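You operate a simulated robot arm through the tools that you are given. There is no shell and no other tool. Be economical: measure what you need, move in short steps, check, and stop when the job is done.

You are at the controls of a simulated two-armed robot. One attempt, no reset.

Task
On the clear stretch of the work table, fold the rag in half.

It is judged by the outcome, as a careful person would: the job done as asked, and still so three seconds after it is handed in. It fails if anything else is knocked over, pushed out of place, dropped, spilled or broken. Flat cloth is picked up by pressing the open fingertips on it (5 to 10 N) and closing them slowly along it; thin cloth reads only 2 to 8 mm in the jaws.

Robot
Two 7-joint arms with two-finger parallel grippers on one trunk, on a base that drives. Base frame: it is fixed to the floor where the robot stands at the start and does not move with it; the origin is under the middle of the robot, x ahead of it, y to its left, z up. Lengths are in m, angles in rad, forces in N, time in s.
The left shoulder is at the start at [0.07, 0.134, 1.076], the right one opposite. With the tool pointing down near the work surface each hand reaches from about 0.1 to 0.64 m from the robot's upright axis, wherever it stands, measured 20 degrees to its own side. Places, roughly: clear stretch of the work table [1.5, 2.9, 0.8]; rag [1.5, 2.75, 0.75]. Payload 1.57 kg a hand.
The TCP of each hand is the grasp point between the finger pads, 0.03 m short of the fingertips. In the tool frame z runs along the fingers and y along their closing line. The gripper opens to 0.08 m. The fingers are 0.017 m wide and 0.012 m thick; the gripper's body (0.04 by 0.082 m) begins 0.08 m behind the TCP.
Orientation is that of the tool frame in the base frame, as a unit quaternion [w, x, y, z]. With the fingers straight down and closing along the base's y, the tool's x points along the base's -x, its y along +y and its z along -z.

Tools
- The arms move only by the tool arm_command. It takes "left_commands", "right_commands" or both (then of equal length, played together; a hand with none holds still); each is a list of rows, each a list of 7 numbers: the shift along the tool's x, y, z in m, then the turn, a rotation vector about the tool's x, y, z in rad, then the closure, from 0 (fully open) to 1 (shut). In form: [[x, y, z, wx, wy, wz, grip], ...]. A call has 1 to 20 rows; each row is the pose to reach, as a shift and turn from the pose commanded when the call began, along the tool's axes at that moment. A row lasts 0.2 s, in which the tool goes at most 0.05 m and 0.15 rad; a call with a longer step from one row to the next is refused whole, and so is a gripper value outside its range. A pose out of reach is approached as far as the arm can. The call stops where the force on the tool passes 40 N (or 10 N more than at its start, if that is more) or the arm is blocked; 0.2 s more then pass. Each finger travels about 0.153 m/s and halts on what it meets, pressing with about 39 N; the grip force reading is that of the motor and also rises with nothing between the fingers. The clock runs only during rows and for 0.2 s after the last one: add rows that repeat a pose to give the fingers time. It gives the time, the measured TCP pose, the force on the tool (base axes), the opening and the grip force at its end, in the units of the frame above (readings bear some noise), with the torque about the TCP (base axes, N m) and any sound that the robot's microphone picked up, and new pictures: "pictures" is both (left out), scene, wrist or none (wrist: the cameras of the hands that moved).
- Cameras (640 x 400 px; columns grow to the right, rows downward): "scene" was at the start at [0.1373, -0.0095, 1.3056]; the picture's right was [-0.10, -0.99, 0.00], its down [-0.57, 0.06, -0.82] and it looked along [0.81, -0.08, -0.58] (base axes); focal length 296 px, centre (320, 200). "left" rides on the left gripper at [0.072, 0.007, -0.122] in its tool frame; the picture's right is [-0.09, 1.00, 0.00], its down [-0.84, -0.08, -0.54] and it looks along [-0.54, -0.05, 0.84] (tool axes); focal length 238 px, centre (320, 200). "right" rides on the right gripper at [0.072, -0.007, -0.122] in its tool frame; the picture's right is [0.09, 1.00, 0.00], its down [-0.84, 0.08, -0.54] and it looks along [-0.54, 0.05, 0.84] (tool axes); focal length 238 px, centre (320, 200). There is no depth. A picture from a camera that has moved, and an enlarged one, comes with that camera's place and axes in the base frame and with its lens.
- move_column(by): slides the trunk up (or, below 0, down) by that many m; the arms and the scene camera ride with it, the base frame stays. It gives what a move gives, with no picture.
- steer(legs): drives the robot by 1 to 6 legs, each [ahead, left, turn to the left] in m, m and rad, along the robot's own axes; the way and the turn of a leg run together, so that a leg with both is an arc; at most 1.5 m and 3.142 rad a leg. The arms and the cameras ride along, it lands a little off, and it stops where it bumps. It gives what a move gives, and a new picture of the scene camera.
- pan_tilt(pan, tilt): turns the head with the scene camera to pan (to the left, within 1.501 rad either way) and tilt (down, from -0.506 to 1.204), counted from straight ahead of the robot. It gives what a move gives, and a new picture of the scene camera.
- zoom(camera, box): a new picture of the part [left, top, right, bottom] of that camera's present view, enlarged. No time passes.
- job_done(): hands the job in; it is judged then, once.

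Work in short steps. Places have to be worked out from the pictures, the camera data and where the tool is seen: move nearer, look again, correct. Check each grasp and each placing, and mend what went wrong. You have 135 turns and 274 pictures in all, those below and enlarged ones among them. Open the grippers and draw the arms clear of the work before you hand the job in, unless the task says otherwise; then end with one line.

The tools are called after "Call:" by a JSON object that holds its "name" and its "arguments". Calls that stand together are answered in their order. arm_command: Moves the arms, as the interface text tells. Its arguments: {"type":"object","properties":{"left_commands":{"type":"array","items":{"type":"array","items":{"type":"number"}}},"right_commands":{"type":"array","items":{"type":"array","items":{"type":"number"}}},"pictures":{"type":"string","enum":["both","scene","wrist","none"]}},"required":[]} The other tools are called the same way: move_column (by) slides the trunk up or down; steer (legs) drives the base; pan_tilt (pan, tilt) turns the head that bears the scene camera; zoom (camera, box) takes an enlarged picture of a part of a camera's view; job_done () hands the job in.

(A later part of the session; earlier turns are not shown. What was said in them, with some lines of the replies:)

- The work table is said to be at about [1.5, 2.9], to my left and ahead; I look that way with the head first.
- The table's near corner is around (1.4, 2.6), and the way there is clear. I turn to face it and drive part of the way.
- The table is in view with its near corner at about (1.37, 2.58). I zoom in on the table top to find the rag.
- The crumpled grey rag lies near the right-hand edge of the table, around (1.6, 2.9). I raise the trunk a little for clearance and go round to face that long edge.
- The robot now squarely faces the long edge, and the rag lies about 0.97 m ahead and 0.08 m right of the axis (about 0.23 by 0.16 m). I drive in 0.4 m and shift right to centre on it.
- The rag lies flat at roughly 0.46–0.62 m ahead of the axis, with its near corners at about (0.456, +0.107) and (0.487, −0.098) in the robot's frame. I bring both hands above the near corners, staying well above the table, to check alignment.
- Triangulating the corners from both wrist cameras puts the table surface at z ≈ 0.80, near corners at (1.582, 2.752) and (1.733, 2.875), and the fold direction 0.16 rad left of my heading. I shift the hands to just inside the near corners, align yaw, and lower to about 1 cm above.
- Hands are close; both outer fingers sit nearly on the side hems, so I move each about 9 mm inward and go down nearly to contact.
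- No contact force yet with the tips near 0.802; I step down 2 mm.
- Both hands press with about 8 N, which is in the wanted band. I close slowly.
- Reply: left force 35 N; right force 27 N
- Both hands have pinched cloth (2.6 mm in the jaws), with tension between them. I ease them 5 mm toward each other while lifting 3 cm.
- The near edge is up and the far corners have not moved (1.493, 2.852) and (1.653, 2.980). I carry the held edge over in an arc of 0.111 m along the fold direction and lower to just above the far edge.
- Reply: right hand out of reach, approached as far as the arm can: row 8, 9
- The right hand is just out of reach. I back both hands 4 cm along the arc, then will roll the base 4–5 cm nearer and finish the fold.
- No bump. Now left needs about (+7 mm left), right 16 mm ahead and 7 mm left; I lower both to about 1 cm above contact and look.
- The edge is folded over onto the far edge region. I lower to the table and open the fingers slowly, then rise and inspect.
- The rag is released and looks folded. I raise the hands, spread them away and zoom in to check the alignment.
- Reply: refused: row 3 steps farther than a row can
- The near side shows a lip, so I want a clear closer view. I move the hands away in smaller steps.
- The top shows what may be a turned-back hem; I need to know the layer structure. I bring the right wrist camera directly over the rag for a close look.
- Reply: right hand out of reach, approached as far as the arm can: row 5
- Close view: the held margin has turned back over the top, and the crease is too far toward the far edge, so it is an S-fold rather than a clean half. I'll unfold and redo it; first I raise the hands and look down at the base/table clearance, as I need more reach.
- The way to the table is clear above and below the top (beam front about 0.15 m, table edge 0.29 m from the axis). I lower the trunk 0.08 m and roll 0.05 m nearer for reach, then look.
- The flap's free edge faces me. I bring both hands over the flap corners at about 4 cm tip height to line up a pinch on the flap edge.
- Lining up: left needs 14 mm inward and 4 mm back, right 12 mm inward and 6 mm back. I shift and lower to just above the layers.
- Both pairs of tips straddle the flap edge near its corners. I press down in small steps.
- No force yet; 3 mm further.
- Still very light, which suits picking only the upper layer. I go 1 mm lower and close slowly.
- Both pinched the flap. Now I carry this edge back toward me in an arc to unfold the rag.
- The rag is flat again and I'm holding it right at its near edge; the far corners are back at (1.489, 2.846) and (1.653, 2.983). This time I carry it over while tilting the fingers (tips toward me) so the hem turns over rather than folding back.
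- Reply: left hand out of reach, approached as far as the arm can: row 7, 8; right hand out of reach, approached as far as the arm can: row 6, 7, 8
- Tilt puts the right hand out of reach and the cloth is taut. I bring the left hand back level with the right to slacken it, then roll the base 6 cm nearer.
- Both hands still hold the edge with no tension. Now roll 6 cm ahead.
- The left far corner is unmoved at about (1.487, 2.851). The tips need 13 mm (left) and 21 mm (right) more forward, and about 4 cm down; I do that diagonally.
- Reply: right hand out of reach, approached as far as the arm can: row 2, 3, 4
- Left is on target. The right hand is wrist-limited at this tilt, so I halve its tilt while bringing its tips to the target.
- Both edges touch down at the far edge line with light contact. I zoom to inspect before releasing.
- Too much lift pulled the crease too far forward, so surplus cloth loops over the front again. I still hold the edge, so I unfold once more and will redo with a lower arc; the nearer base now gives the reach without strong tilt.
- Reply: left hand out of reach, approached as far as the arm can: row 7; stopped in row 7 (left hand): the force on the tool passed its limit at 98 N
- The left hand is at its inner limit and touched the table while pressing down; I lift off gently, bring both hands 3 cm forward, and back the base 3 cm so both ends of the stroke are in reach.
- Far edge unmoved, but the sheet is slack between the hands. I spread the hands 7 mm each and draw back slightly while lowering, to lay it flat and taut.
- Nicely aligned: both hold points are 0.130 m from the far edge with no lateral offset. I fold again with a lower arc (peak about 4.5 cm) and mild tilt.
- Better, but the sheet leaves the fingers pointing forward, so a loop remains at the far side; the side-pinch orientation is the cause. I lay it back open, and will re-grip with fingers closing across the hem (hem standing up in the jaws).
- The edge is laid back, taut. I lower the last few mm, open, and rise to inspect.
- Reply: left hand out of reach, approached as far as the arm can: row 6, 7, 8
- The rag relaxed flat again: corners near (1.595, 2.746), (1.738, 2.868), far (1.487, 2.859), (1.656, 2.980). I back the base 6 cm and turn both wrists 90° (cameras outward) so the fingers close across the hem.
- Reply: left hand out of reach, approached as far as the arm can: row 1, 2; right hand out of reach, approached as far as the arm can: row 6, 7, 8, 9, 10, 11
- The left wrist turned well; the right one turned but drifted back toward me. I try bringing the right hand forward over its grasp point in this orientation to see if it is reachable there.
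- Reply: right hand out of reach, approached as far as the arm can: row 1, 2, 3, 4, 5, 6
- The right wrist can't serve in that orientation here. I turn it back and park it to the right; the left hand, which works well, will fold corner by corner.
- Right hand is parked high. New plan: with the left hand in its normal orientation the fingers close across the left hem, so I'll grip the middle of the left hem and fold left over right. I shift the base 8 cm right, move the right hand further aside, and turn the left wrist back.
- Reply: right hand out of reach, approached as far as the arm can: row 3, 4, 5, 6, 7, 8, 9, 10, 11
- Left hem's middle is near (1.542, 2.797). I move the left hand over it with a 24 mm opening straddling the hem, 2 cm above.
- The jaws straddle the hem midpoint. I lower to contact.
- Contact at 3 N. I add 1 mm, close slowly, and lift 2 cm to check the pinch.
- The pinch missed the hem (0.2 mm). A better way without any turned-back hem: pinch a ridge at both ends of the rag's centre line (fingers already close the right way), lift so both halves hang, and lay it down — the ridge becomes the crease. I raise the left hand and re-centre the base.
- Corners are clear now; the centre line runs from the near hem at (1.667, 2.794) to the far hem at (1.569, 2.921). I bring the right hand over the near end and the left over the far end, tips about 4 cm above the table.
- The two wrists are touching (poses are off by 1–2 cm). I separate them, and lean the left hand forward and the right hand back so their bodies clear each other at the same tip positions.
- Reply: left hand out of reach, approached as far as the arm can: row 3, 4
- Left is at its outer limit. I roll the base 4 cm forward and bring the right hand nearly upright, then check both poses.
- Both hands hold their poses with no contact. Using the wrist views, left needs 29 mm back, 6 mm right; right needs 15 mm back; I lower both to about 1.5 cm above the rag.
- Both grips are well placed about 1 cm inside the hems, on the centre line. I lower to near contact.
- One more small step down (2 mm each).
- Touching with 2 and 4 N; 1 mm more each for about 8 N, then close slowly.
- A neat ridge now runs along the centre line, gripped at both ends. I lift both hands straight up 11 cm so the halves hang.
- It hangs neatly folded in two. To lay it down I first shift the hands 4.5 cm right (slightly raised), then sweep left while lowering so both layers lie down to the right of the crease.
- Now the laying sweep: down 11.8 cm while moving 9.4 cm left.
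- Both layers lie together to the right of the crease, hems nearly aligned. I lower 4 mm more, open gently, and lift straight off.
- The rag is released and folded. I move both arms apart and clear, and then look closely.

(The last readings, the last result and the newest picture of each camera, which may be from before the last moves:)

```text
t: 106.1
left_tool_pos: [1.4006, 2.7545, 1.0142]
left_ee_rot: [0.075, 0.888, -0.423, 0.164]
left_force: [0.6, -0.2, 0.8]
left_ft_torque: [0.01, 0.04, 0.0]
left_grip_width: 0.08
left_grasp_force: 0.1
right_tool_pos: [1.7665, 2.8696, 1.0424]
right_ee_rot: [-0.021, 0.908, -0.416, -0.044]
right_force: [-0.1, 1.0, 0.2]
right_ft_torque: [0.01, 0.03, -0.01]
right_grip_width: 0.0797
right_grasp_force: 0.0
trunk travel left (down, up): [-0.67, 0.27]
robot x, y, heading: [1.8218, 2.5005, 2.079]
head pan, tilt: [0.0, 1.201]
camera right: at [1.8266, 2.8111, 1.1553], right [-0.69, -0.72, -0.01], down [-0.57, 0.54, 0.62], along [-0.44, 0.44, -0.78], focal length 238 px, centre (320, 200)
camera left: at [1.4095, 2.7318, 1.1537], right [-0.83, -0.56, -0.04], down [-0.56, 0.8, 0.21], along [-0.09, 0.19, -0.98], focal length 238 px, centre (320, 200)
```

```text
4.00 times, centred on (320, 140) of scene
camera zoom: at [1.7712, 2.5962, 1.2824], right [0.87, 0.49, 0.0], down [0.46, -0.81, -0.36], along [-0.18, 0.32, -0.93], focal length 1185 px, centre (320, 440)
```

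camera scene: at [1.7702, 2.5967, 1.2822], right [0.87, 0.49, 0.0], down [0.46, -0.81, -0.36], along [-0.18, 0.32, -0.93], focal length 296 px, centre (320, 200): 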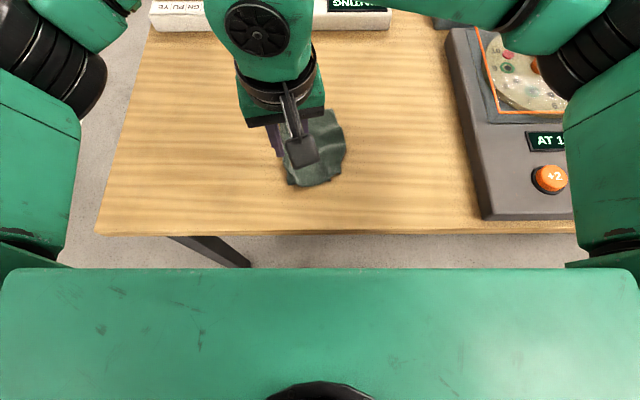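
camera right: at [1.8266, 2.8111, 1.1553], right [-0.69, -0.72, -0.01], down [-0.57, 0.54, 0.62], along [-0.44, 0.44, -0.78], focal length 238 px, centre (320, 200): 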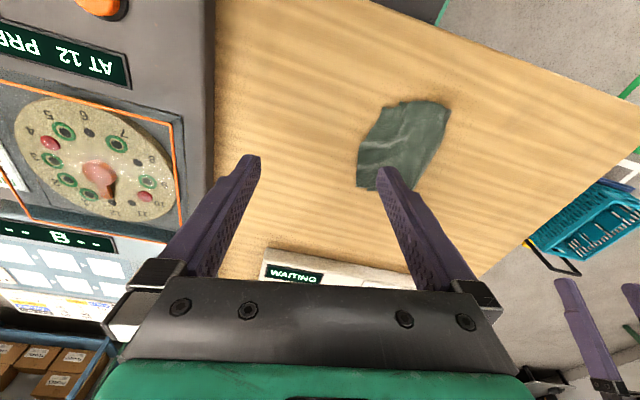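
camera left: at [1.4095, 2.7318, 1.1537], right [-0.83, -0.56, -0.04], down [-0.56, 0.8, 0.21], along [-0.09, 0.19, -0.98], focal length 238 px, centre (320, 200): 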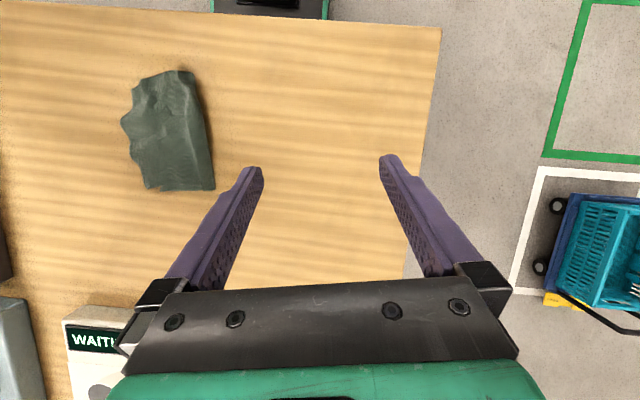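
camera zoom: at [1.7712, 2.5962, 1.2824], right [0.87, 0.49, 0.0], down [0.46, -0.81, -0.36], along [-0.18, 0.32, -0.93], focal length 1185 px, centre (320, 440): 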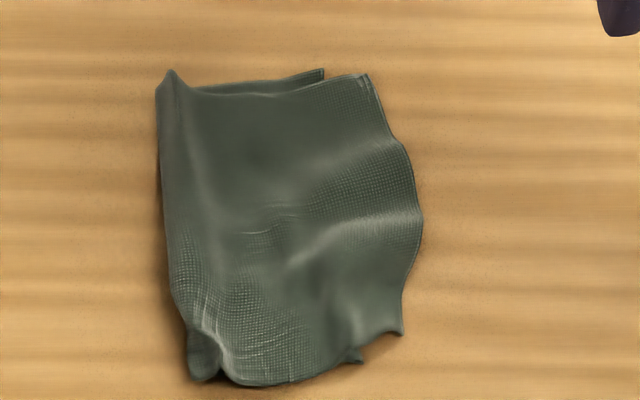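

The rag is folded in half: crease on the left, the two hems at right within about 2 cm of each other, and nothing else was touched. Both grippers are open and clear, so I back the robot off a little before handing in.

Call:
{"name": "steer", "arguments": {"legs": [[-0.15, 0, 0]]}}

Call:
{"name": "zoom", "arguments": {"camera": "scene", "box": [220, 20, 420, 145]}}

```text
t: 107.5
left_tool_pos: [1.4703, 2.6266, 1.012]
left_ee_rot: [0.076, 0.889, -0.421, 0.165]
left_force: [0.2, 0.2, 0.1]
left_ft_torque: [0.01, 0.02, 0.02]
left_grip_width: 0.0801
left_grasp_force: 0.1
right_tool_pos: [1.8372, 2.7412, 1.0413]
right_ee_rot: [-0.019, 0.908, -0.415, -0.043]
right_force: [-0.7, -0.2, -0.6]
right_ft_torque: [-0.03, 0.0, 0.02]
right_grip_width: 0.08
right_grasp_force: 0.0
trunk travel left (down, up): [-0.67, 0.27]
robot x, y, heading: [1.8967, 2.3803, 2.085]
head pan, tilt: [0.0, 1.201]
camera scene: at [1.8422, 2.4686, 1.282], right [0.87, 0.49, 0.0], down [0.46, -0.81, -0.36], along [-0.18, 0.31, -0.93], focal length 296 px, centre (320, 200)
```

scene: 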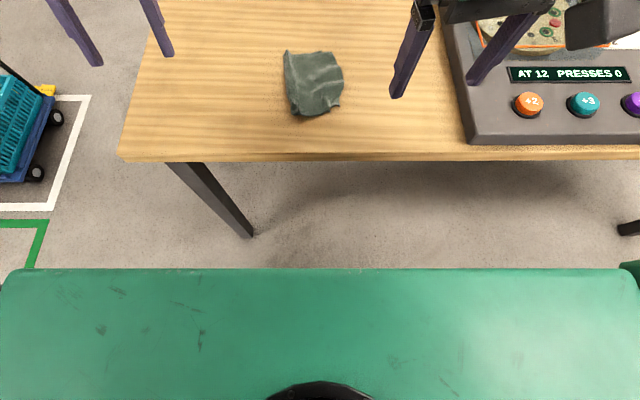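

```text
3.20 times, centred on (320, 82) of scene
camera zoom: at [1.8422, 2.4686, 1.282], right [0.87, 0.49, 0.0], down [0.46, -0.81, -0.36], along [-0.18, 0.31, -0.93], focal length 948 px, centre (320, 576)
```

zoom: 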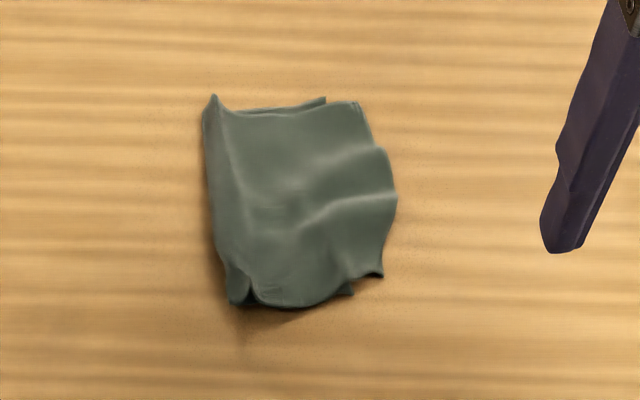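

The rag lies folded in half and settled on the clear stretch, and the arms are clear with grippers open. I hand the job in.

Call:
{"name": "job_done", "arguments": {}}

```text
The job is handed in.
```

The rag is folded in half on the clear stretch of the table; the top layer's hem overlaps the bottom one by about 2 cm, and I saw nothing else on the table moved.
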